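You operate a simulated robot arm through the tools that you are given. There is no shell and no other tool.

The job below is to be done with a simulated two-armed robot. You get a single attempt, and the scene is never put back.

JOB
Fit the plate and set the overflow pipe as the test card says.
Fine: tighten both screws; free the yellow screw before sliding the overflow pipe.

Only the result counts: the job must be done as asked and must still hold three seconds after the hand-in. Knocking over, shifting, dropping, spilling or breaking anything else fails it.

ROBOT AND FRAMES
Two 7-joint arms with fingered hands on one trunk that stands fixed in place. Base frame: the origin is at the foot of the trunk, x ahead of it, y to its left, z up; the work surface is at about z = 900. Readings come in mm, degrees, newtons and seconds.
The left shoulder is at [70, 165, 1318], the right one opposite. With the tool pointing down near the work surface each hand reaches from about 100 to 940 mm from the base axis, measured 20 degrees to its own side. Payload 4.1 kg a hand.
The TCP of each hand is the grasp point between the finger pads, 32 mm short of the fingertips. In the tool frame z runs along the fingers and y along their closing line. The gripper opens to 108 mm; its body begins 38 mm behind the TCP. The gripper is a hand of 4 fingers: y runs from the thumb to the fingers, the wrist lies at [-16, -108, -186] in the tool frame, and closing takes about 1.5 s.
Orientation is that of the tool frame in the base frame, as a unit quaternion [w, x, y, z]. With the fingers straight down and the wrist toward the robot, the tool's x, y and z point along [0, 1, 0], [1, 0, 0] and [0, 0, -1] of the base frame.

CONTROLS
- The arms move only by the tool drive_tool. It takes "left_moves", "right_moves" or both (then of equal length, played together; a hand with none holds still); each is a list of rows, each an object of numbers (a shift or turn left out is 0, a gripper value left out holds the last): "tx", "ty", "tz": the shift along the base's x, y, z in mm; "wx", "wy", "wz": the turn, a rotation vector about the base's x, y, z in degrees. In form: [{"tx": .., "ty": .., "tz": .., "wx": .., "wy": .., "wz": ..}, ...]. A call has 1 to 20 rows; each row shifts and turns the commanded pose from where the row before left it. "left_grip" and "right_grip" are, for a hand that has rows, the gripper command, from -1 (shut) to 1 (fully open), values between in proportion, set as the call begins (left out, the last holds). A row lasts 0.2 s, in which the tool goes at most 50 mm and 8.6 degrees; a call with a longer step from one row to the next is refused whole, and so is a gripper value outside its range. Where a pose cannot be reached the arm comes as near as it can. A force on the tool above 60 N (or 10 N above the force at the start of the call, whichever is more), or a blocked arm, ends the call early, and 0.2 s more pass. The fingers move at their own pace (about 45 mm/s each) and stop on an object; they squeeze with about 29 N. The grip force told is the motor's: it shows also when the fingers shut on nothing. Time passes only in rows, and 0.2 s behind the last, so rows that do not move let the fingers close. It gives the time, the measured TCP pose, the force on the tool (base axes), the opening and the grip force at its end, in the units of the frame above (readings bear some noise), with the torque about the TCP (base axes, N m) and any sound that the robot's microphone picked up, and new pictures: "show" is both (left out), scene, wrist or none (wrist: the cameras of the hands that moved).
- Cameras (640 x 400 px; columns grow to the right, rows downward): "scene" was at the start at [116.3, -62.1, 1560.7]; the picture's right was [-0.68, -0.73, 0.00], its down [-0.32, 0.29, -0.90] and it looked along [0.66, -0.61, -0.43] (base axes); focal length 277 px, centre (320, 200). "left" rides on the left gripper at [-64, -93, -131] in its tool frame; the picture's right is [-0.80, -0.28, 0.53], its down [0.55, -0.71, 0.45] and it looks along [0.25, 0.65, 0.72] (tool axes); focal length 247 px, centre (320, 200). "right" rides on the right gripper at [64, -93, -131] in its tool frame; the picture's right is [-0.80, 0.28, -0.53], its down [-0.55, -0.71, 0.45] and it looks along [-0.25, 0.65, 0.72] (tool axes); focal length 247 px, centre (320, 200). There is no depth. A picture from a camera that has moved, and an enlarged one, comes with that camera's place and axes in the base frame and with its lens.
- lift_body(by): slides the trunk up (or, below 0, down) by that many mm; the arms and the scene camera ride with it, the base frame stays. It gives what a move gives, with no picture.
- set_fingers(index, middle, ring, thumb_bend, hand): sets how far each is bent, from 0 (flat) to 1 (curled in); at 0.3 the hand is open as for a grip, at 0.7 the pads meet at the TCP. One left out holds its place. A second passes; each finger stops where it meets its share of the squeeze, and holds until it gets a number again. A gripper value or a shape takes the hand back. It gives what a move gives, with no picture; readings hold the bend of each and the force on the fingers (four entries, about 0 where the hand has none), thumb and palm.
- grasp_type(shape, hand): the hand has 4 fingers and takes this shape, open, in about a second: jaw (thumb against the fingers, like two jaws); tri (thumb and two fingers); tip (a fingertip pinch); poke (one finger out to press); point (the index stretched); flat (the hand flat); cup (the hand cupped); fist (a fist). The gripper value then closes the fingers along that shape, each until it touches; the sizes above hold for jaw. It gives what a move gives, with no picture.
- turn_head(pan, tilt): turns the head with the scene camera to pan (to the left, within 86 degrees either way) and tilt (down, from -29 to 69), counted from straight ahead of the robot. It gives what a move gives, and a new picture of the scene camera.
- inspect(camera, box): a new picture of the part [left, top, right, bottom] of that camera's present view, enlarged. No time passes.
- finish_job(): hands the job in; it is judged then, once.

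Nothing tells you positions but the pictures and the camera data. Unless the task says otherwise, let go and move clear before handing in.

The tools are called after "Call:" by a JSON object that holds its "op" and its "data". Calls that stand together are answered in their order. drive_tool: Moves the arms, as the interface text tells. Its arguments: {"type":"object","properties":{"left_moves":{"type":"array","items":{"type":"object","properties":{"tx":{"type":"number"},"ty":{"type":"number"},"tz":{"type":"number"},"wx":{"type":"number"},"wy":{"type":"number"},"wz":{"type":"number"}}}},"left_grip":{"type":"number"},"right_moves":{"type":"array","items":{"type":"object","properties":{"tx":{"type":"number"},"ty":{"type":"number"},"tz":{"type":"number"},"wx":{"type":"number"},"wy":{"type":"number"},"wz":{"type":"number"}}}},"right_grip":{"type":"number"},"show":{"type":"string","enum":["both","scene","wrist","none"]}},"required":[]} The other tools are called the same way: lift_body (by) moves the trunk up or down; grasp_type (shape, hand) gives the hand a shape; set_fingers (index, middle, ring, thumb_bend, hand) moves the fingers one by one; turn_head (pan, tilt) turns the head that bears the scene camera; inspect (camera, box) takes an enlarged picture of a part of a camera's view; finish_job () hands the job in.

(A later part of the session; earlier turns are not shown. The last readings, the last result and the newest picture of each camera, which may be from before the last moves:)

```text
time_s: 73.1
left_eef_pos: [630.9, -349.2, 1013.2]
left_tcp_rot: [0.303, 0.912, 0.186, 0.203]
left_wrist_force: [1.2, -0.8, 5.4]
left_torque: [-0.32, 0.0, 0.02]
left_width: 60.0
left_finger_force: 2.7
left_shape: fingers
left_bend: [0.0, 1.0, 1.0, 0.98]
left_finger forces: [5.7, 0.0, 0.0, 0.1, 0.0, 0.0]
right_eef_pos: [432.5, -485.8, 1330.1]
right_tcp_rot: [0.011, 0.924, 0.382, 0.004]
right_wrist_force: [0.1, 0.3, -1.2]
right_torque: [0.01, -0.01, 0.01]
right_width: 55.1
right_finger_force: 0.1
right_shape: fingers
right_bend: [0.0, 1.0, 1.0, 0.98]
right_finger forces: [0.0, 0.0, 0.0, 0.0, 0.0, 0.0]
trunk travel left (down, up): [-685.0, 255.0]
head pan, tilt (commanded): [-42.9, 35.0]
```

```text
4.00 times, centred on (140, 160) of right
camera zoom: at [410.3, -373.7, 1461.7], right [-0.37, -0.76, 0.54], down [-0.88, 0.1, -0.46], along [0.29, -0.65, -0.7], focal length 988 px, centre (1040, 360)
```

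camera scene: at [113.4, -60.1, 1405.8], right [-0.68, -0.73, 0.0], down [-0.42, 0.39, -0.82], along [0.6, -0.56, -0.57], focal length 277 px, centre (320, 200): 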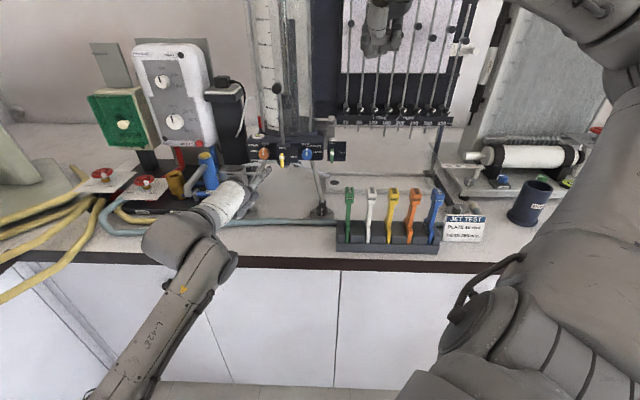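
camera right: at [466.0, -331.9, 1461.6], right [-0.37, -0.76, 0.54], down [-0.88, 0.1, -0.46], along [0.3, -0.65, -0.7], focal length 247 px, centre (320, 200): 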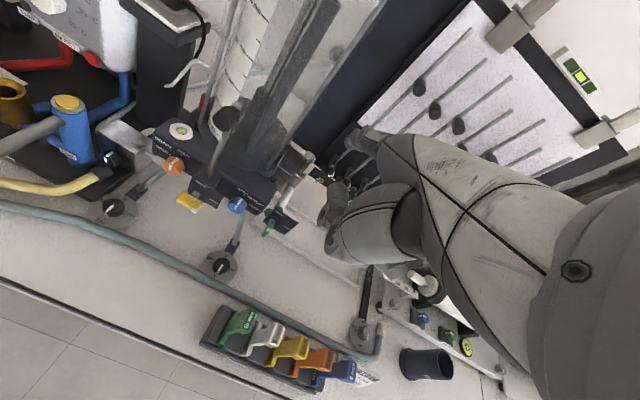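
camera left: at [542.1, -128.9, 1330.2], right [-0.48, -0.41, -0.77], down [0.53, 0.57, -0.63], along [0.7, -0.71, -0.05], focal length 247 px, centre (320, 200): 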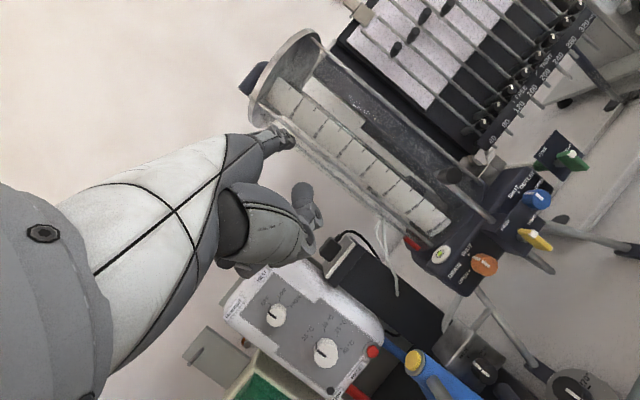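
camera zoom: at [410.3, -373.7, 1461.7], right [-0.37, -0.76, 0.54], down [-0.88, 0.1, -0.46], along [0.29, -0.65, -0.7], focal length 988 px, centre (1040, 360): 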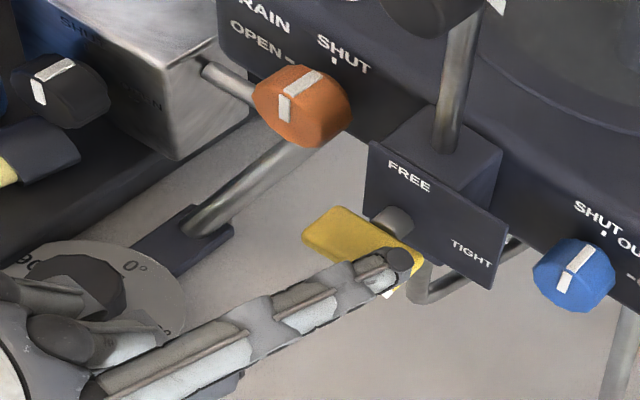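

The bar looks horizontal and the force is rising (5.7 N). I'll press a little more to seat it firmly, then lift off and check.

Call:
{"op": "drive_tool", "data": {"left_moves": [{"tz": -2}, {"tz": -2}, {"tz": -2}, {"tz": 0}], "show": "none"}}

Call:
{"op": "drive_tool", "data": {"left_moves": [{"tz": 14}, {"tz": 14}, {"tx": -15, "ty": 20}, {"tx": -15, "ty": 20}], "show": "none"}}

Call:
{"op": "inspect", "data": {"camera": "scene", "box": [240, 130, 320, 190]}}

Call:
{"op": "inspect", "data": {"camera": "scene", "box": [255, 20, 305, 60]}}

Call:
{"op": "inspect", "data": {"camera": "right", "box": [80, 110, 200, 210]}}

```text
time_s: 74.1
left_eef_pos: [629.3, -350.5, 1008.0]
left_tcp_rot: [0.304, 0.912, 0.186, 0.203]
left_wrist_force: [1.5, -2.4, 8.9]
left_torque: [-0.59, 0.08, 0.14]
left_width: 63.4
left_finger_force: 4.4
left_shape: fingers
left_bend: [0.0, 1.0, 1.0, 0.98]
left_finger forces: [9.7, 0.0, 0.0, 0.0, 0.0, 0.1]
right_eef_pos: [431.5, -485.8, 1330.9]
right_tcp_rot: [0.011, 0.924, 0.382, 0.004]
right_wrist_force: [0.4, -0.8, 0.2]
right_torque: [0.01, 0.0, -0.03]
right_width: 55.0
right_finger_force: 0.0
right_shape: fingers
right_bend: [0.0, 1.0, 1.0, 0.98]
right_finger forces: [0.0, 0.0, 0.0, 0.0, 0.1, 0.0]
trunk travel left (down, up): [-685.0, 255.0]
head pan, tilt (commanded): [-42.9, 35.0]
```

```text
time_s: 75.1
left_eef_pos: [600.2, -310.3, 1034.4]
left_tcp_rot: [0.304, 0.912, 0.186, 0.203]
left_wrist_force: [-0.2, 0.0, 0.1]
left_torque: [0.01, 0.02, -0.01]
left_width: 55.2
left_finger_force: 0.0
left_shape: fingers
left_bend: [0.0, 1.0, 1.0, 0.98]
left_finger forces: [0.0, 0.0, 0.1, 0.0, 0.0, 0.1]
right_eef_pos: [432.9, -486.4, 1331.4]
right_tcp_rot: [0.011, 0.924, 0.383, 0.004]
right_wrist_force: [0.0, -0.3, -1.2]
right_torque: [-0.03, -0.01, -0.02]
right_width: 54.8
right_finger_force: 0.1
right_shape: fingers
right_bend: [0.0, 1.0, 1.0, 0.98]
right_finger forces: [0.0, 0.0, 0.1, 0.0, 0.1, 0.1]
trunk travel left (down, up): [-685.0, 255.0]
head pan, tilt (commanded): [-42.9, 35.0]
```

```text
6.67 times, centred on (280, 160) of scene
camera zoom: at [113.2, -58.9, 1405.9], right [-0.68, -0.73, 0.0], down [-0.42, 0.39, -0.82], along [0.6, -0.56, -0.57], focal length 1849 px, centre (587, 467)
```

zoom: 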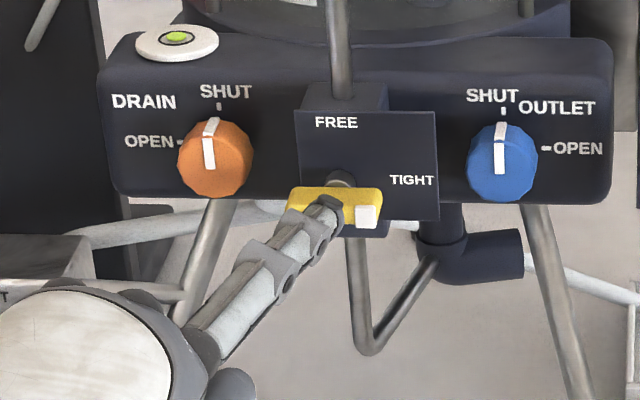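

```text
10.00 times, centred on (280, 40) of scene
camera zoom: at [113.2, -58.9, 1405.9], right [-0.68, -0.73, 0.0], down [-0.42, 0.39, -0.82], along [0.6, -0.56, -0.57], focal length 2774 px, centre (720, 1800)
```

zoom: 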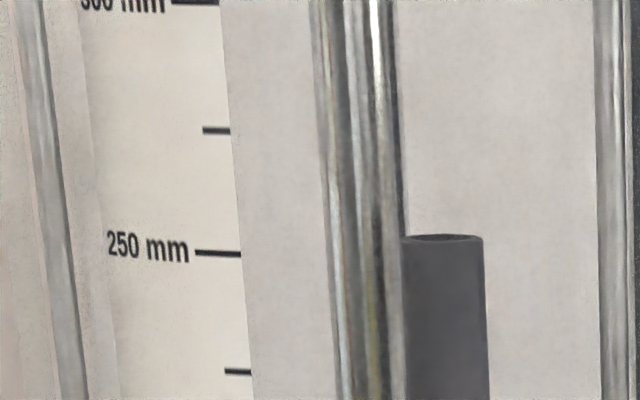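

```text
4.00 times, centred on (140, 160) of right
camera zoom: at [410.8, -373.4, 1461.6], right [-0.37, -0.76, 0.54], down [-0.88, 0.1, -0.46], along [0.29, -0.65, -0.7], focal length 988 px, centre (1040, 360)
```

zoom: 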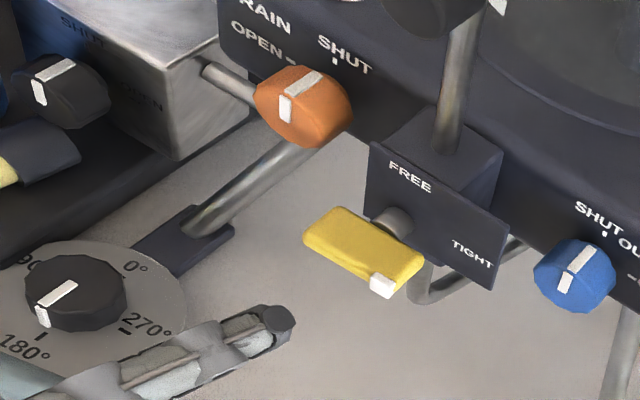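

Yellow is back at TIGHT and the pipe holds at about 249.5 mm. Next is the plate: I'll study the holder, the green screw and the rack from here.

Call:
{"op": "inspect", "data": {"camera": "right", "box": [190, 100, 310, 200]}}

Call:
{"op": "inspect", "data": {"camera": "scene", "box": [300, 110, 380, 170]}}

Call:
{"op": "inspect", "data": {"camera": "right", "box": [180, 280, 340, 400]}}

Call:
{"op": "inspect", "data": {"camera": "scene", "box": [320, 170, 450, 260]}}

Call:
{"op": "inspect", "data": {"camera": "left", "box": [320, 0, 640, 200]}}

```text
4.00 times, centred on (250, 150) of right
camera zoom: at [410.8, -373.4, 1461.6], right [-0.37, -0.76, 0.54], down [-0.88, 0.1, -0.46], along [0.29, -0.65, -0.7], focal length 988 px, centre (600, 400)
```

zoom: 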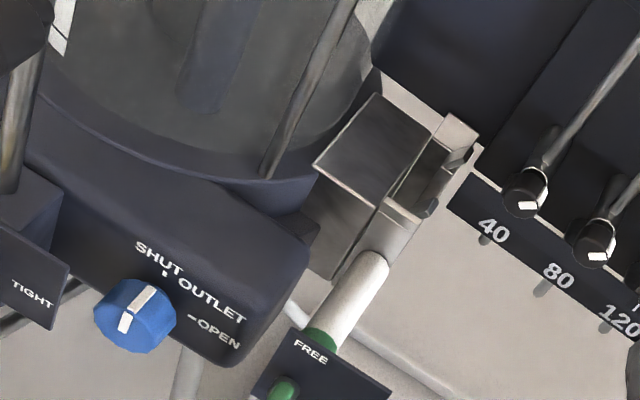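

```text
6.67 times, centred on (340, 140) of scene
camera zoom: at [113.2, -58.9, 1405.9], right [-0.68, -0.73, 0.0], down [-0.42, 0.39, -0.82], along [0.6, -0.56, -0.57], focal length 1849 px, centre (187, 600)
```

zoom: 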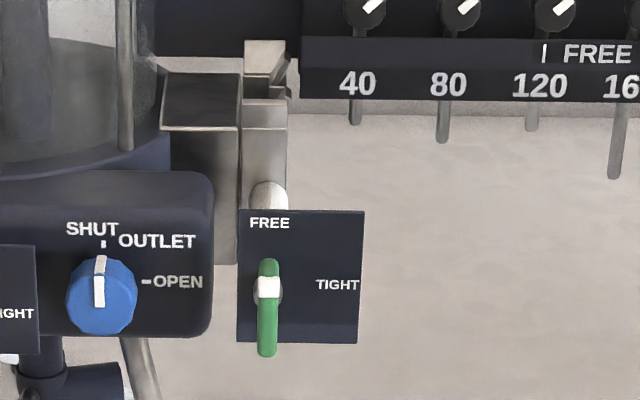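

```text
3.33 times, centred on (260, 340) of right
camera zoom: at [410.8, -373.4, 1461.6], right [-0.37, -0.76, 0.54], down [-0.88, 0.1, -0.46], along [0.29, -0.65, -0.7], focal length 823 px, centre (520, -267)
```

zoom: 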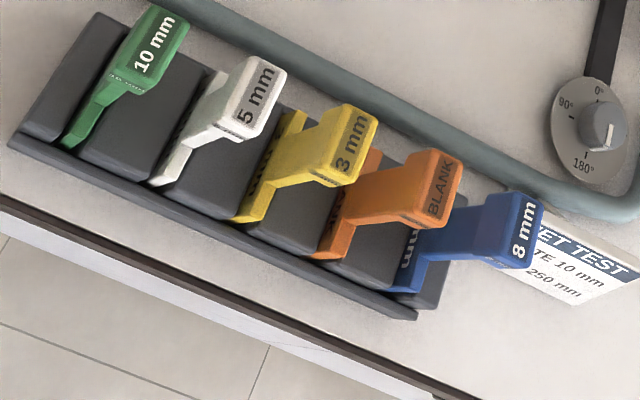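

```text
4.44 times, centred on (385, 215) of scene
camera zoom: at [113.2, -58.9, 1405.9], right [-0.68, -0.73, 0.0], down [-0.42, 0.39, -0.82], along [0.6, -0.56, -0.57], focal length 1233 px, centre (31, 133)
```

zoom: 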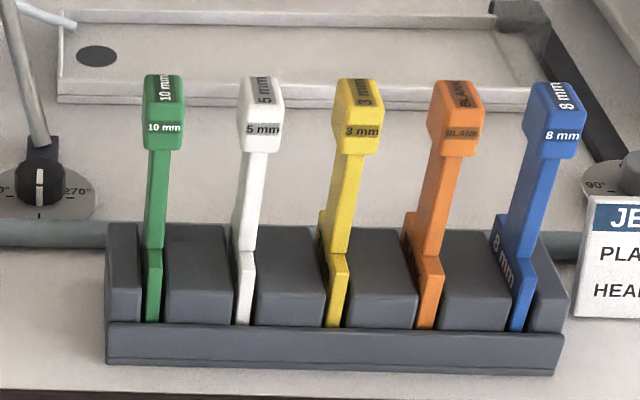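

```text
2.00 times, centred on (480, 100) of left
camera zoom: at [463.1, -208.2, 1056.4], right [-0.48, -0.41, -0.77], down [0.53, 0.57, -0.63], along [0.7, -0.71, -0.05], focal length 494 px, centre (0, 400)
```

zoom: 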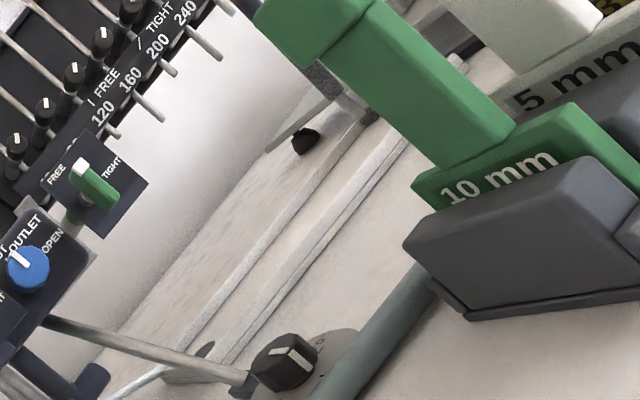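

The plate is a handle block on a stem above a wide, thin blade, and the holder has a pocket next to the tank's outlet box. I'll zoom further on the holder and the green plate.

Call:
{"op": "inspect", "data": {"camera": "scene", "box": [315, 110, 345, 135]}}

Call:
{"op": "inspect", "data": {"camera": "right", "box": [220, 115, 280, 155]}}

Call:
{"op": "inspect", "data": {"camera": "right", "box": [180, 330, 230, 370]}}

Call:
{"op": "inspect", "data": {"camera": "left", "box": [440, 0, 640, 130]}}

```text
16.00 times, centred on (330, 122) of scene
camera zoom: at [113.2, -58.9, 1405.9], right [-0.68, -0.73, 0.0], down [-0.42, 0.39, -0.82], along [0.6, -0.56, -0.57], focal length 4438 px, centre (160, 1440)
```

zoom: 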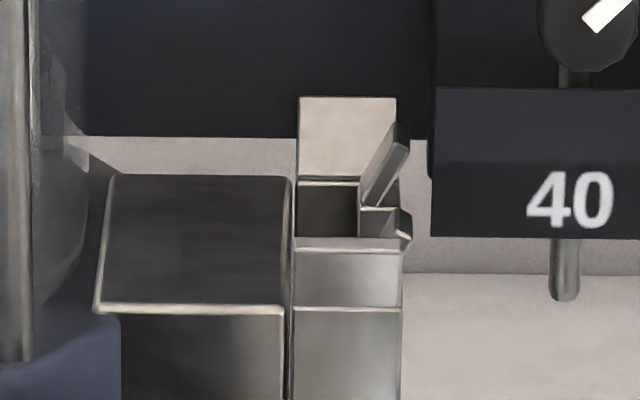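

```text
10.00 times, centred on (250, 135) of right
camera zoom: at [410.8, -373.4, 1461.6], right [-0.37, -0.76, 0.54], down [-0.88, 0.1, -0.46], along [0.29, -0.65, -0.7], focal length 2470 px, centre (1020, 850)
```

zoom: 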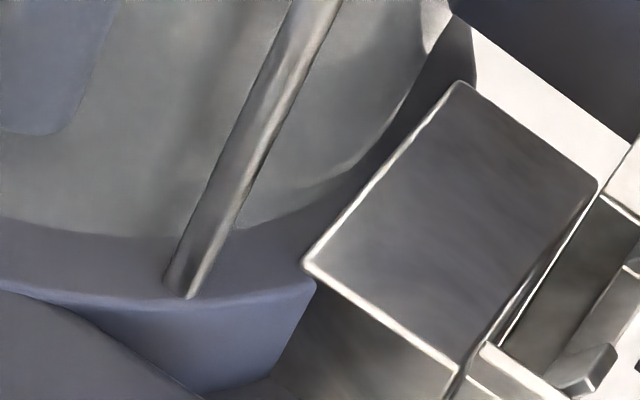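

```text
10.00 times, centred on (205, 350) of right
camera zoom: at [410.8, -373.4, 1461.6], right [-0.37, -0.76, 0.54], down [-0.88, 0.1, -0.46], along [0.29, -0.65, -0.7], focal length 2470 px, centre (1470, -1300)
```

zoom: 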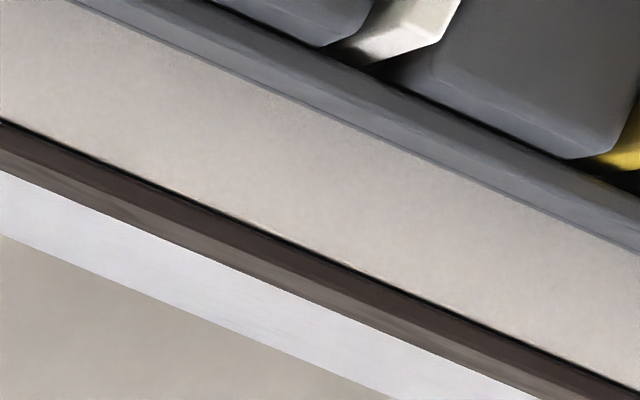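

```text
3.08 times, centred on (540, 65) of left
camera zoom: at [463.1, -208.2, 1056.4], right [-0.48, -0.41, -0.77], down [0.53, 0.57, -0.63], along [0.7, -0.71, -0.05], focal length 760 px, centre (-357, 615)
```

zoom: 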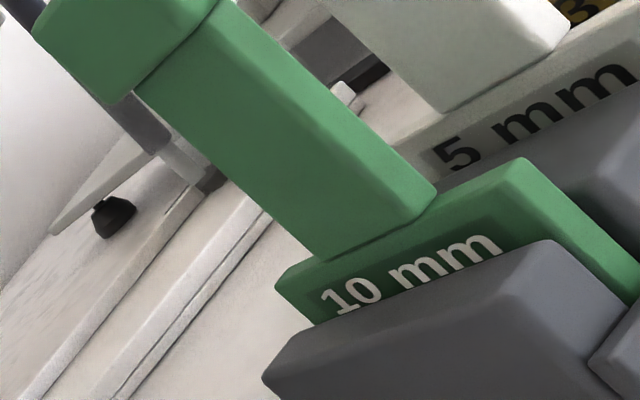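

The slot is further back than I assumed: F about 906 to 975, S about -42 to -31, top around z 1110 to 1122. The blade is 60 mm wide and about 8 mm thick. I need to know where the needle board stands relative to it, so I'll take more views.

Call:
{"op": "inspect", "data": {"camera": "right", "box": [230, 60, 390, 180]}}

Call:
{"op": "inspect", "data": {"camera": "scene", "box": [310, 40, 410, 140]}}

Call:
{"op": "inspect", "data": {"camera": "left", "box": [200, 0, 520, 200]}}

```text
3.33 times, centred on (310, 120) of right
camera zoom: at [410.8, -373.4, 1461.6], right [-0.37, -0.76, 0.54], down [-0.88, 0.1, -0.46], along [0.29, -0.65, -0.7], focal length 823 px, centre (353, 467)
```

zoom: 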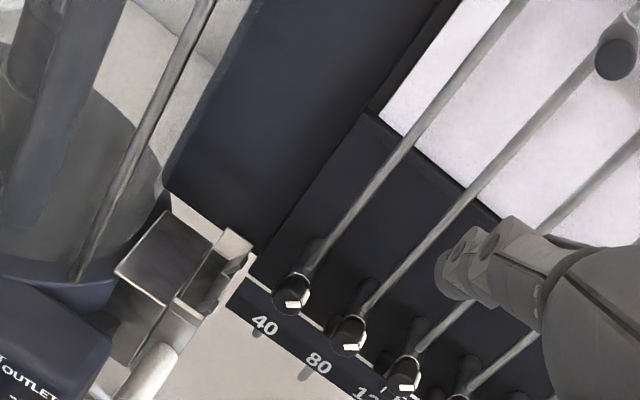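

```text
4.00 times, centred on (360, 90) of scene
camera zoom: at [113.2, -58.9, 1405.9], right [-0.68, -0.73, 0.0], down [-0.42, 0.39, -0.82], along [0.6, -0.56, -0.57], focal length 1110 px, centre (160, 640)
```

zoom: 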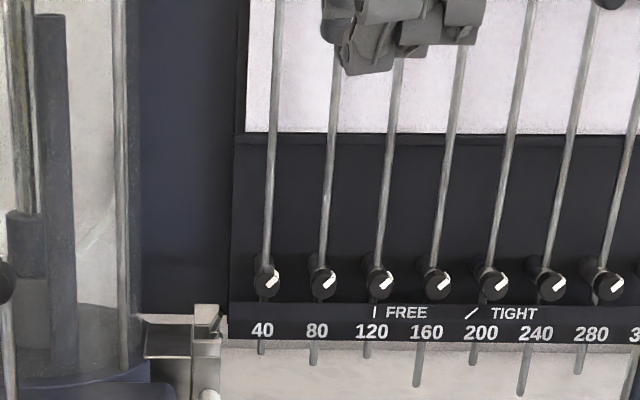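

```text
2.00 times, centred on (360, 100) of left
camera zoom: at [463.1, -208.2, 1056.4], right [-0.48, -0.41, -0.77], down [0.53, 0.57, -0.63], along [0.7, -0.71, -0.05], focal length 494 px, centre (240, 400)
```

zoom: 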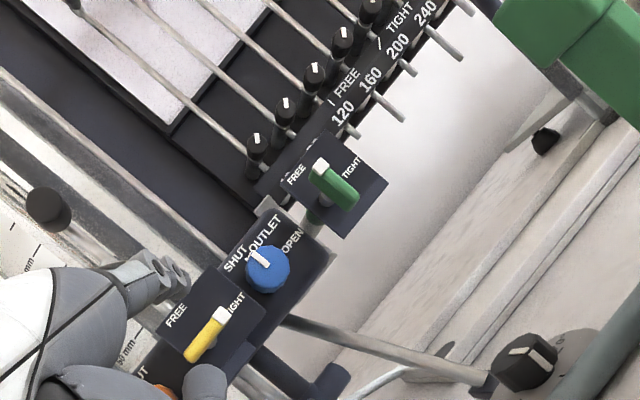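

The panel behind the holder (F about 977) leaves no room for fingers behind the handle. So I'll grip the handle sideways, thumb on its right and fingers on its left, with the hand pointing forward and 30 degrees down so it stays in front. First I'll back the left hand off and raise the trunk.

Call:
{"op": "drive_tool", "data": {"left_moves": [{"tx": -20, "ty": 25}, {"tx": -20, "ty": 25}, {"tx": 0, "ty": 25}], "show": "none"}}

Call:
{"op": "lift_body", "data": {"by": 230}}

Call:
{"op": "grasp_type", "data": {"shape": "tri", "hand": "right"}}

```text
time_s: 75.9
left_eef_pos: [561.5, -233.7, 1033.7]
left_tcp_rot: [0.303, 0.912, 0.187, 0.203]
left_wrist_force: [-0.2, 1.1, -0.2]
left_torque: [-0.04, 0.02, -0.01]
left_width: 55.0
left_finger_force: 0.1
left_shape: fingers
left_bend: [0.0, 1.0, 1.0, 0.98]
left_finger forces: [0.0, 0.0, 0.0, 0.1, 0.0, 0.0]
right_eef_pos: [433.5, -486.0, 1330.6]
right_tcp_rot: [0.011, 0.924, 0.382, 0.004]
right_wrist_force: [1.0, -0.1, -0.5]
right_torque: [-0.03, 0.01, 0.02]
right_width: 55.1
right_finger_force: 0.1
right_shape: fingers
right_bend: [0.0, 1.0, 1.0, 0.98]
right_finger forces: [0.0, 0.0, 0.0, 0.0, 0.0, 0.1]
trunk travel left (down, up): [-685.0, 255.0]
head pan, tilt (commanded): [-42.9, 35.0]
```

```text
time_s: 78.3
left_eef_pos: [562.0, -236.0, 1264.8]
left_tcp_rot: [0.303, 0.912, 0.186, 0.203]
left_wrist_force: [-0.2, 0.4, -0.4]
left_torque: [0.01, 0.0, 0.0]
left_width: 55.1
left_finger_force: 0.1
left_shape: fingers
left_bend: [0.0, 1.0, 1.0, 0.98]
left_finger forces: [0.0, 0.1, 0.0, 0.0, 0.0, 0.0]
right_eef_pos: [434.2, -486.5, 1561.0]
right_tcp_rot: [0.01, 0.924, 0.382, 0.005]
right_wrist_force: [0.7, 0.2, -0.3]
right_torque: [-0.03, -0.02, -0.01]
right_width: 55.2
right_finger_force: 0.2
right_shape: fingers
right_bend: [0.0, 1.0, 1.0, 0.98]
right_finger forces: [0.0, 0.0, 0.1, 0.1, 0.0, 0.0]
trunk travel left (down, up): [-915.0, 25.0]
head pan, tilt (commanded): [-42.9, 35.0]
```

```text
time_s: 79.2
left_eef_pos: [561.1, -235.9, 1263.0]
left_tcp_rot: [0.303, 0.912, 0.187, 0.204]
left_wrist_force: [-0.3, 0.4, 0.1]
left_torque: [0.0, -0.02, -0.01]
left_width: 55.3
left_finger_force: 0.0
left_shape: fingers
left_bend: [0.0, 1.0, 1.0, 0.98]
left_finger forces: [0.0, 0.0, 0.0, 0.0, 0.0, 0.0]
right_eef_pos: [433.5, -487.2, 1561.2]
right_tcp_rot: [0.011, 0.924, 0.383, 0.004]
right_wrist_force: [0.4, 1.2, 0.1]
right_torque: [-0.01, 0.02, 0.01]
right_width: 107.4
right_finger_force: 0.0
right_shape: tri
right_bend: [0.3, 0.3, 0.99, 0.3]
right_finger forces: [0.1, 0.0, 0.0, 0.0, 0.1, 0.1]
trunk travel left (down, up): [-915.0, 25.0]
head pan, tilt (commanded): [-42.9, 35.0]
```

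Call:
{"op": "drive_tool", "data": {"right_moves": [{"tx": 5.8, "ty": -6, "tz": -14, "wx": -5.07, "wy": 0.08, "wz": 6.19}, {"tx": 5.8, "ty": -6, "tz": -14, "wx": -5.07, "wy": 0.08, "wz": 6.19}, {"tx": 5.8, "ty": -6, "tz": -14, "wx": -5.07, "wy": 0.08, "wz": 6.19}, {"tx": 5.8, "ty": -6, "tz": -14, "wx": -5.07, "wy": 0.08, "wz": 6.19}, {"tx": 5.8, "ty": -6, "tz": -14, "wx": -5.07, "wy": 0.08, "wz": 6.19}, {"tx": 5.8, "ty": -6, "tz": -14, "wx": -5.07, "wy": 0.08, "wz": 6.19}, {"tx": 5.8, "ty": -6, "tz": -14, "wx": -5.07, "wy": 0.08, "wz": 6.19}], "show": "none"}}

Call:
{"op": "drive_tool", "data": {"right_moves": [{"tx": 5.8, "ty": -6, "tz": -14, "wx": -5.07, "wy": 0.08, "wz": 6.19}, {"tx": 5.8, "ty": -6, "tz": -14, "wx": -5.07, "wy": 0.08, "wz": 6.19}, {"tx": 5.8, "ty": -6, "tz": -14, "wx": -5.07, "wy": 0.08, "wz": 6.19}, {"tx": 5.8, "ty": -6, "tz": -14, "wx": -5.07, "wy": 0.08, "wz": 6.19}, {"tx": 5.8, "ty": -6, "tz": -14, "wx": -5.07, "wy": 0.08, "wz": 6.19}, {"tx": 5.8, "ty": -6, "tz": -14, "wx": -5.07, "wy": 0.08, "wz": 6.19}], "show": "both"}}

```text
time_s: 80.8
left_eef_pos: [561.2, -235.7, 1263.6]
left_tcp_rot: [0.303, 0.913, 0.185, 0.203]
left_wrist_force: [0.0, -0.1, -0.5]
left_torque: [0.0, 0.02, 0.0]
left_width: 55.3
left_finger_force: 0.1
left_shape: fingers
left_bend: [0.0, 1.0, 1.0, 0.98]
left_finger forces: [0.0, 0.1, 0.1, 0.0, 0.1, 0.1]
right_eef_pos: [474.5, -529.6, 1462.8]
right_tcp_rot: [0.281, 0.673, 0.675, -0.111]
right_wrist_force: [0.2, -0.5, -0.7]
right_torque: [-0.01, 0.01, -0.02]
right_width: 107.7
right_finger_force: 0.0
right_shape: tri
right_bend: [0.3, 0.3, 0.99, 0.3]
right_finger forces: [0.1, 0.0, 0.0, 0.0, 0.0, 0.0]
trunk travel left (down, up): [-915.0, 25.0]
head pan, tilt (commanded): [-42.9, 35.0]
```

```text
time_s: 82.2
left_eef_pos: [560.4, -235.8, 1263.6]
left_tcp_rot: [0.303, 0.912, 0.185, 0.203]
left_wrist_force: [-0.1, 0.0, 0.3]
left_torque: [0.02, 0.01, 0.01]
left_width: 55.2
left_finger_force: 0.0
left_shape: fingers
left_bend: [0.0, 1.0, 1.0, 0.98]
left_finger forces: [0.0, 0.0, 0.0, 0.0, 0.1, 0.0]
right_eef_pos: [511.0, -566.2, 1378.9]
right_tcp_rot: [0.463, 0.329, 0.801, -0.189]
right_wrist_force: [-0.2, -1.2, -0.7]
right_torque: [0.0, 0.0, -0.01]
right_width: 107.7
right_finger_force: 0.1
right_shape: tri
right_bend: [0.3, 0.3, 0.99, 0.3]
right_finger forces: [0.0, 0.1, 0.0, 0.1, 0.0, 0.0]
trunk travel left (down, up): [-915.0, 25.0]
head pan, tilt (commanded): [-42.9, 35.0]
camera scene: at [112.9, -59.9, 1635.9], right [-0.68, -0.73, 0.0], down [-0.42, 0.39, -0.82], along [0.6, -0.56, -0.57], focal length 277 px, centre (320, 200)
camera right: at [340.3, -528.7, 1390.9], right [0.15, 0.24, 0.96], down [-0.02, -0.97, 0.25], along [0.99, -0.06, -0.14], focal length 247 px, centre (320, 200)
```

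scene: 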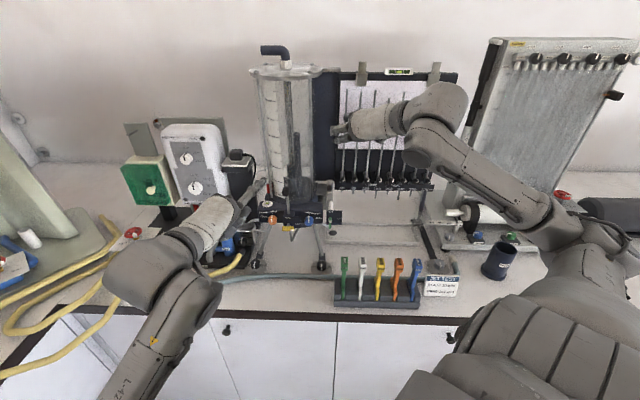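
right: 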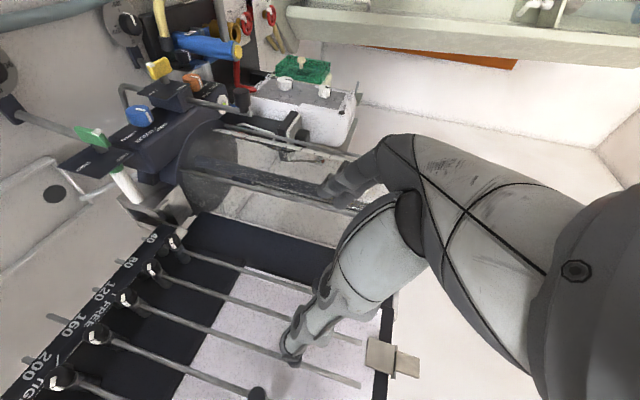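

The right hand is now in the sideways-grip pose with its elbow out to the right. I'll partly close the three-finger grip to about 38 mm so it fits between the handles, and look at the fingers.

Call:
{"op": "drive_tool", "data": {"right_moves": [{"tx": 0}, {"tx": 0}, {"tx": 0}, {"tx": 0}, {"tx": 0}], "right_grip": -0.3, "show": "wrist"}}

Call:
{"op": "inspect", "data": {"camera": "scene", "box": [310, 80, 430, 170]}}

Call:
{"op": "inspect", "data": {"camera": "right", "box": [260, 130, 420, 370]}}

Call:
{"op": "inspect", "data": {"camera": "left", "box": [0, 0, 640, 400]}}

```text
time_s: 83.4
left_eef_pos: [561.5, -235.6, 1263.7]
left_tcp_rot: [0.303, 0.912, 0.186, 0.204]
left_wrist_force: [0.5, 0.1, -0.4]
left_torque: [-0.02, -0.03, -0.02]
left_width: 55.0
left_finger_force: 0.1
left_shape: fingers
left_bend: [0.0, 1.0, 1.0, 0.98]
left_finger forces: [0.0, 0.1, 0.1, 0.0, 0.0, 0.0]
right_eef_pos: [510.2, -565.3, 1379.7]
right_tcp_rot: [0.462, 0.33, 0.801, -0.189]
right_wrist_force: [-0.5, 0.6, -0.5]
right_torque: [0.0, 0.0, 0.0]
right_width: 38.2
right_finger_force: 0.1
right_shape: tri
right_bend: [0.74, 0.51, 0.99, 0.73]
right_finger forces: [0.0, 0.0, 0.1, 0.0, 0.0, 0.0]
trunk travel left (down, up): [-915.0, 25.0]
head pan, tilt (commanded): [-42.9, 35.0]
camera right: at [340.6, -528.2, 1391.2], right [0.15, 0.24, 0.96], down [-0.03, -0.97, 0.25], along [0.99, -0.06, -0.14], focal length 247 px, centre (320, 200)
```

right: 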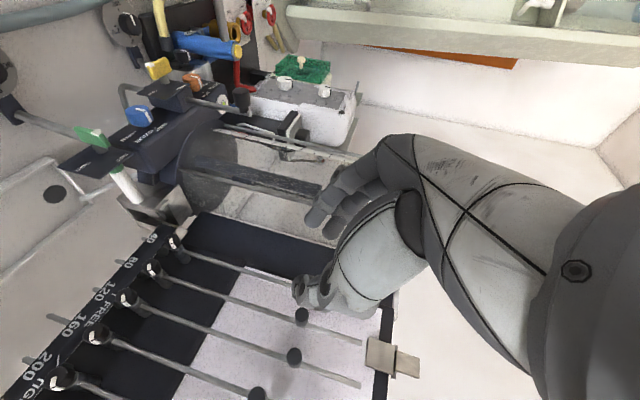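

```text
4.44 times, centred on (370, 125) of scene
camera zoom: at [113.3, -59.5, 1635.8], right [-0.68, -0.73, 0.0], down [-0.42, 0.39, -0.82], along [0.6, -0.56, -0.57], focal length 1233 px, centre (98, 533)
```

zoom: 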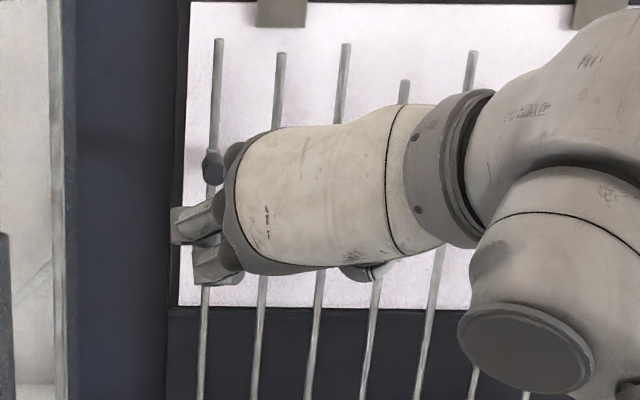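

```text
1.67 times, centred on (340, 250) of right
camera zoom: at [340.6, -528.2, 1391.2], right [0.15, 0.24, 0.96], down [-0.03, -0.97, 0.25], along [0.99, -0.06, -0.14], focal length 412 px, centre (287, 117)
```

zoom: 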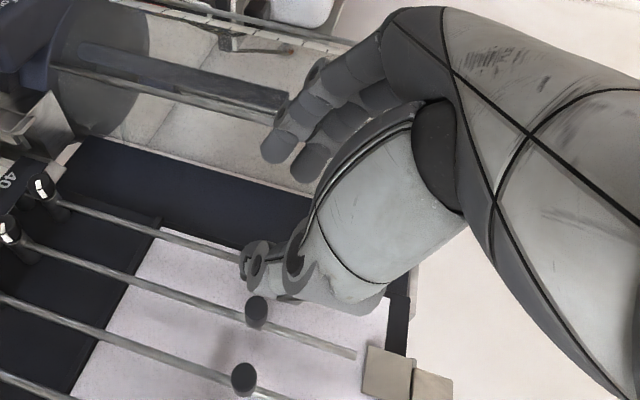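

```text
1.00 times, centred on (320, 200) of left (not enlarged: the box is as wide or as high as the picture)
camera zoom: at [423.1, -133.1, 1285.2], right [-0.48, -0.41, -0.77], down [0.53, 0.57, -0.63], along [0.7, -0.71, -0.06], focal length 247 px, centre (320, 200)
```

zoom: 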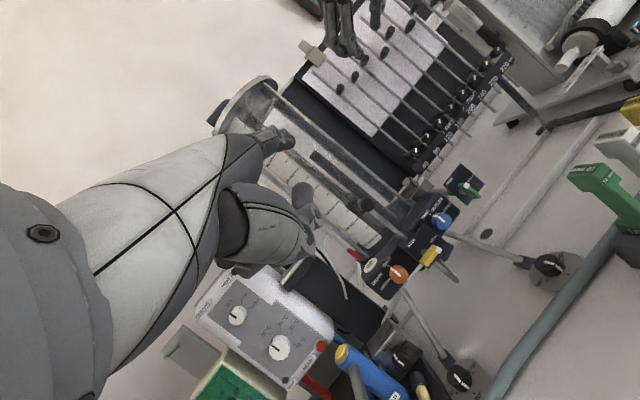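

The digits straddle as expected: index and middle on the left, thumb on the right. I'll move above the green handle, still well clear of it.

Call:
{"op": "drive_tool", "data": {"right_moves": [{"tx": -11.2, "ty": 17.9, "tz": -40}, {"tx": -11.2, "ty": 17.9, "tz": -40}, {"tx": -11.2, "ty": 17.9, "tz": -40}, {"tx": -11.2, "ty": 17.9, "tz": -40}, {"tx": -11.2, "ty": 17.9, "tz": -40}, {"tx": -11.2, "ty": 17.9, "tz": -40}], "show": "both"}}

```text
time_s: 84.8
left_eef_pos: [560.2, -235.7, 1264.2]
left_tcp_rot: [0.303, 0.912, 0.186, 0.204]
left_wrist_force: [0.1, -0.4, -0.4]
left_torque: [-0.01, 0.0, -0.02]
left_width: 55.0
left_finger_force: 0.0
left_shape: fingers
left_bend: [0.0, 1.0, 1.0, 0.98]
left_finger forces: [0.0, 0.0, 0.0, 0.0, 0.0, 0.0]
right_eef_pos: [443.7, -454.0, 1140.1]
right_tcp_rot: [0.463, 0.33, 0.801, -0.189]
right_wrist_force: [0.3, 1.1, -1.1]
right_torque: [0.02, -0.05, -0.03]
right_width: 38.2
right_finger_force: 0.1
right_shape: tri
right_bend: [0.74, 0.51, 0.99, 0.73]
right_finger forces: [0.0, 0.1, 0.1, 0.1, 0.0, 0.0]
trunk travel left (down, up): [-915.0, 25.0]
head pan, tilt (commanded): [-42.9, 35.0]
camera scene: at [113.0, -58.8, 1636.0], right [-0.68, -0.73, 0.0], down [-0.42, 0.39, -0.82], along [0.6, -0.56, -0.57], focal length 277 px, centre (320, 200)
camera right: at [274.2, -417.7, 1151.1], right [0.15, 0.24, 0.96], down [-0.03, -0.97, 0.25], along [0.99, -0.06, -0.14], focal length 247 px, centre (320, 200)
```

scene: 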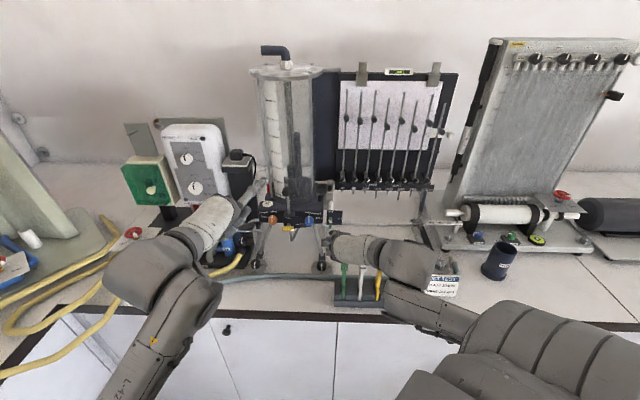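
right: 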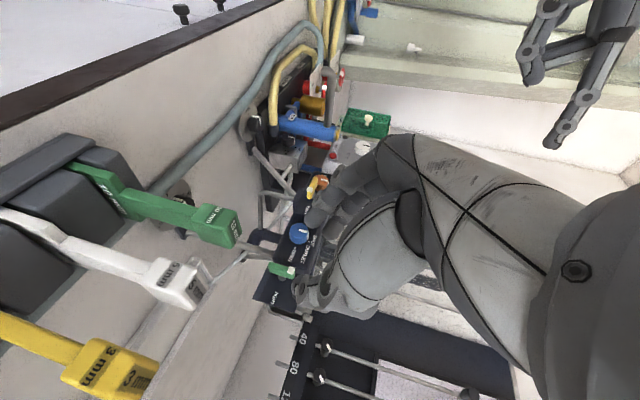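

Call:
{"op": "inspect", "data": {"camera": "right", "box": [180, 160, 340, 320]}}

Call:
{"op": "inspect", "data": {"camera": "scene", "box": [310, 220, 390, 290]}}

Call:
{"op": "inspect", "data": {"camera": "left", "box": [480, 100, 640, 260]}}

```text
2.50 times, centred on (260, 240) of right
camera zoom: at [274.2, -417.7, 1151.1], right [0.15, 0.24, 0.96], down [-0.03, -0.97, 0.25], along [0.99, -0.06, -0.14], focal length 617 px, centre (470, 100)
```

zoom: 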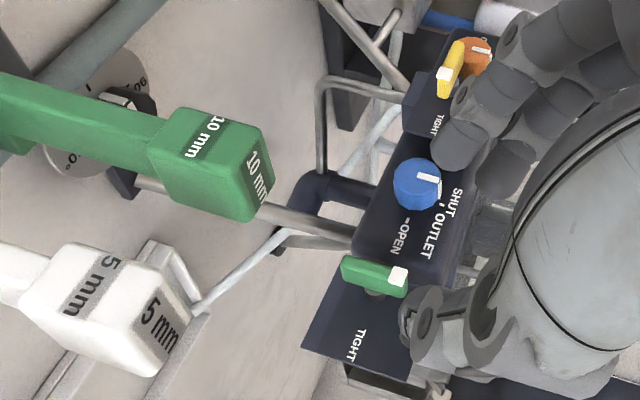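

```text
5.71 times, centred on (350, 255) of scene
camera zoom: at [113.0, -58.8, 1636.0], right [-0.68, -0.73, 0.0], down [-0.42, 0.39, -0.82], along [0.6, -0.56, -0.57], focal length 1585 px, centre (149, -114)
```

zoom: 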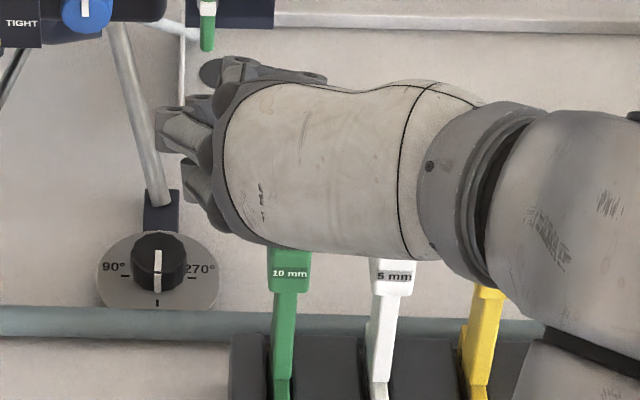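

```text
2.50 times, centred on (560, 180) of left
camera zoom: at [422.8, -132.5, 1285.5], right [-0.48, -0.41, -0.77], down [0.53, 0.57, -0.63], along [0.7, -0.71, -0.05], focal length 617 px, centre (-280, 250)
```

zoom: 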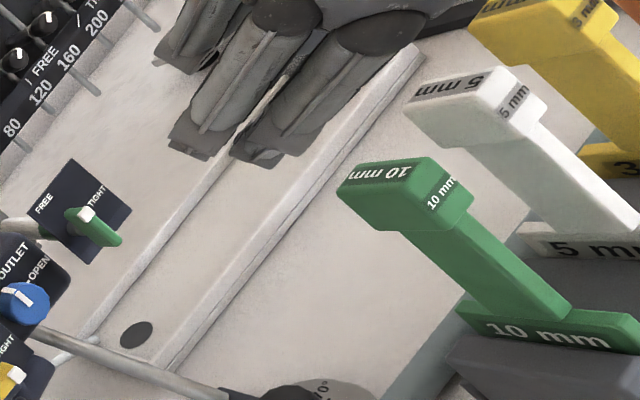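

Green handle top is at (454.5, -469, 1065), confirmed by two cameras. I'll narrow the grip to about 31 mm, align, and lower to just above the handles.

Call:
{"op": "drive_tool", "data": {"right_moves": [{"ty": -2.3, "tz": -9}, {"ty": -2.3, "tz": -9}, {"tz": -9}, {"tz": -9}], "right_grip": -0.426, "show": "none"}}

Call:
{"op": "inspect", "data": {"camera": "right", "box": [220, 160, 380, 320]}}

Call:
{"op": "inspect", "data": {"camera": "scene", "box": [310, 220, 390, 290]}}

Call:
{"op": "inspect", "data": {"camera": "left", "box": [500, 100, 640, 240]}}

```text
time_s: 85.8
left_eef_pos: [561.3, -235.8, 1263.7]
left_tcp_rot: [0.302, 0.913, 0.186, 0.203]
left_wrist_force: [0.0, 0.9, 0.3]
left_torque: [0.04, 0.03, -0.02]
left_width: 55.3
left_finger_force: 0.0
left_shape: fingers
left_bend: [0.0, 1.0, 1.0, 0.98]
left_finger forces: [0.0, 0.0, 0.0, 0.0, 0.0, 0.0]
right_eef_pos: [441.0, -462.1, 1102.2]
right_tcp_rot: [0.461, 0.329, 0.802, -0.189]
right_wrist_force: [-0.3, 0.7, 0.2]
right_torque: [-0.01, -0.01, -0.02]
right_width: 31.2
right_finger_force: 0.0
right_shape: tri
right_bend: [0.74, 0.54, 0.99, 0.74]
right_finger forces: [0.1, 0.1, 0.0, 0.0, 0.0, 0.1]
trunk travel left (down, up): [-915.0, 25.0]
head pan, tilt (commanded): [-42.9, 35.0]
```

```text
2.50 times, centred on (300, 240) of right
camera zoom: at [272.2, -425.0, 1113.8], right [0.15, 0.24, 0.96], down [-0.03, -0.97, 0.25], along [0.99, -0.06, -0.14], focal length 617 px, centre (370, 100)
```

zoom: 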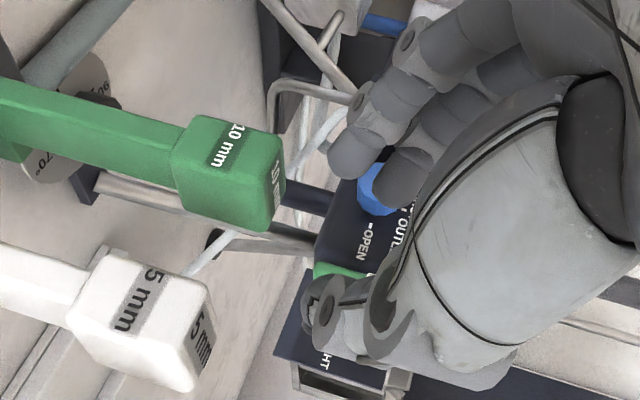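

```text
5.71 times, centred on (350, 255) of scene
camera zoom: at [113.3, -59.5, 1635.9], right [-0.68, -0.73, 0.0], down [-0.42, 0.39, -0.82], along [0.6, -0.56, -0.57], focal length 1585 px, centre (149, -114)
```

zoom: 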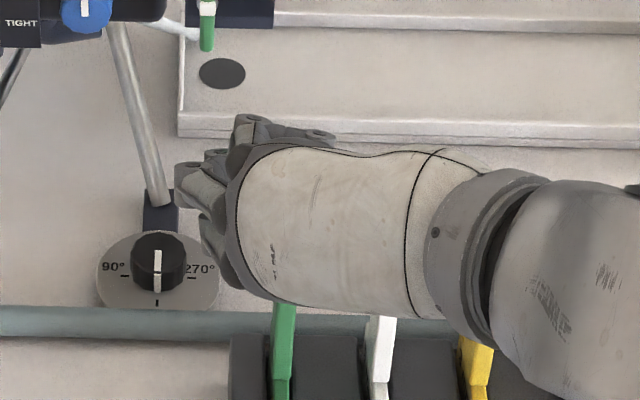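

```text
2.86 times, centred on (570, 170) of left
camera zoom: at [423.1, -133.1, 1285.2], right [-0.48, -0.41, -0.77], down [0.53, 0.57, -0.63], along [0.7, -0.71, -0.06], focal length 706 px, centre (-394, 286)
```

zoom: 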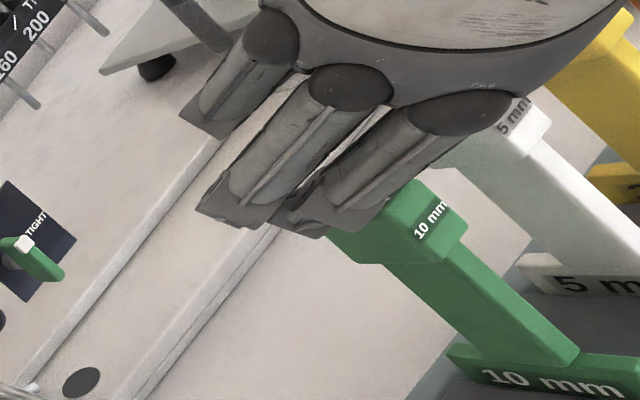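

The measured position is about 4.5 mm too far right, so I'll correct that and then descend around the handle in small steps.

Call:
{"op": "drive_tool", "data": {"right_moves": [{"tx": 3.2, "ty": 3.2}, {"tz": -6}, {"tz": -6}], "show": "none"}}

Call:
{"op": "inspect", "data": {"camera": "right", "box": [220, 160, 380, 320]}}

Call:
{"op": "inspect", "data": {"camera": "left", "box": [500, 100, 640, 240]}}

```text
time_s: 86.6
left_eef_pos: [562.0, -235.5, 1263.3]
left_tcp_rot: [0.303, 0.912, 0.186, 0.203]
left_wrist_force: [-0.1, -0.3, -0.3]
left_torque: [-0.01, 0.03, 0.04]
left_width: 54.8
left_finger_force: 0.0
left_shape: fingers
left_bend: [0.0, 1.0, 1.0, 0.98]
left_finger forces: [0.0, 0.0, 0.0, 0.0, 0.0, 0.0]
right_eef_pos: [442.7, -459.2, 1090.5]
right_tcp_rot: [0.462, 0.33, 0.801, -0.189]
right_wrist_force: [-0.2, -0.1, -0.2]
right_torque: [-0.01, -0.01, -0.01]
right_width: 31.1
right_finger_force: 0.1
right_shape: tri
right_bend: [0.74, 0.54, 0.99, 0.74]
right_finger forces: [0.1, 0.0, 0.0, 0.0, 0.1, 0.0]
trunk travel left (down, up): [-915.0, 25.0]
head pan, tilt (commanded): [-42.9, 35.0]
```

```text
2.50 times, centred on (300, 240) of right
camera zoom: at [275.2, -422.2, 1101.7], right [0.15, 0.24, 0.96], down [-0.03, -0.97, 0.25], along [0.99, -0.06, -0.14], focal length 617 px, centre (370, 100)
```

zoom: 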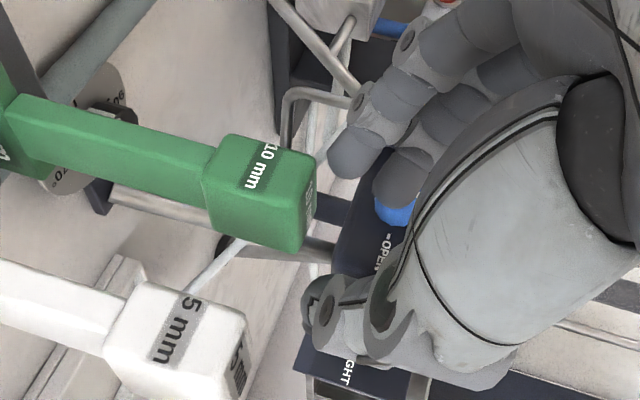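

```text
2.86 times, centred on (570, 170) of left
camera zoom: at [423.0, -133.1, 1285.3], right [-0.48, -0.41, -0.77], down [0.53, 0.57, -0.63], along [0.7, -0.71, -0.05], focal length 706 px, centre (-394, 286)
```

zoom: 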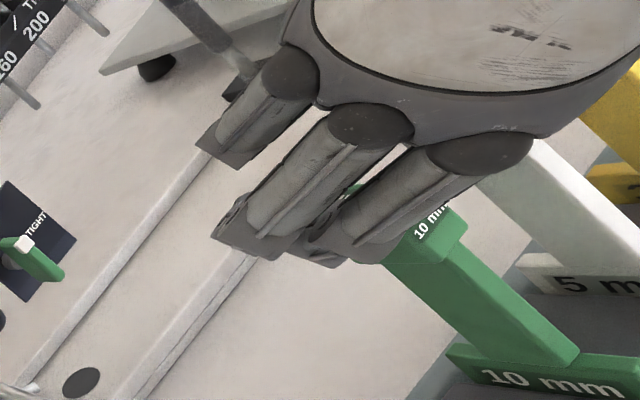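

Clearances look good: about 7 mm on the finger side and 8 mm on the thumb side. I'll go down the remaining 25 mm.

Call:
{"op": "drive_tool", "data": {"right_moves": [{"tx": 0.5, "ty": 0.5, "tz": -6}, {"tx": 0.5, "ty": 0.5, "tz": -6}, {"tz": -6}, {"tz": -6}], "show": "none"}}

Call:
{"op": "inspect", "data": {"camera": "right", "box": [240, 160, 400, 320]}}

Call:
{"op": "inspect", "data": {"camera": "left", "box": [500, 100, 640, 240]}}

```text
time_s: 87.6
left_eef_pos: [560.0, -235.2, 1262.2]
left_tcp_rot: [0.303, 0.912, 0.186, 0.203]
left_wrist_force: [0.5, -0.6, 0.2]
left_torque: [-0.03, 0.0, 0.0]
left_width: 54.9
left_finger_force: 0.0
left_shape: fingers
left_bend: [0.0, 1.0, 1.0, 0.98]
left_finger forces: [0.1, 0.0, 0.1, 0.0, 0.1, 0.0]
right_eef_pos: [444.6, -457.7, 1067.1]
right_tcp_rot: [0.462, 0.329, 0.801, -0.189]
right_wrist_force: [-0.4, 0.4, 0.4]
right_torque: [-0.03, -0.02, 0.02]
right_width: 31.6
right_finger_force: 0.1
right_shape: tri
right_bend: [0.74, 0.54, 0.99, 0.74]
right_finger forces: [0.0, 0.0, 0.0, 0.1, 0.0, 0.0]
trunk travel left (down, up): [-915.0, 25.0]
head pan, tilt (commanded): [-42.9, 35.0]
```

```text
2.50 times, centred on (320, 240) of right
camera zoom: at [276.1, -420.9, 1078.1], right [0.15, 0.24, 0.96], down [-0.03, -0.97, 0.25], along [0.99, -0.06, -0.14], focal length 617 px, centre (320, 100)
```

zoom: 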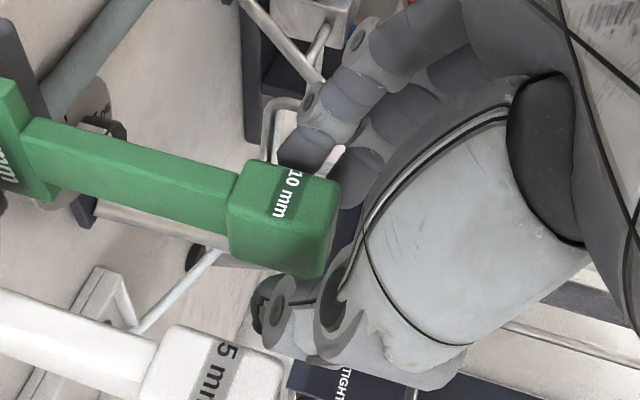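

```text
2.86 times, centred on (570, 170) of left
camera zoom: at [423.1, -133.1, 1285.2], right [-0.48, -0.41, -0.77], down [0.53, 0.57, -0.63], along [0.7, -0.71, -0.05], focal length 706 px, centre (-394, 286)
```

zoom: 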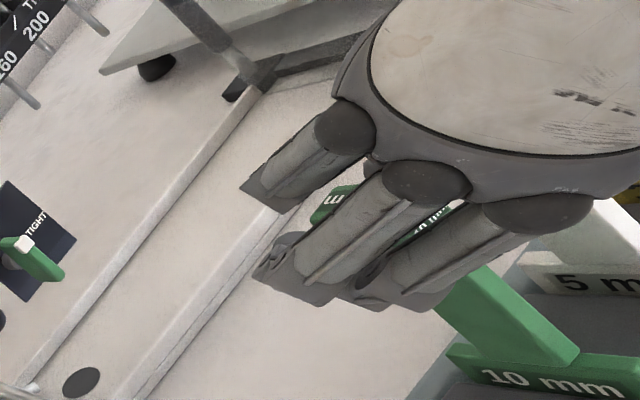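

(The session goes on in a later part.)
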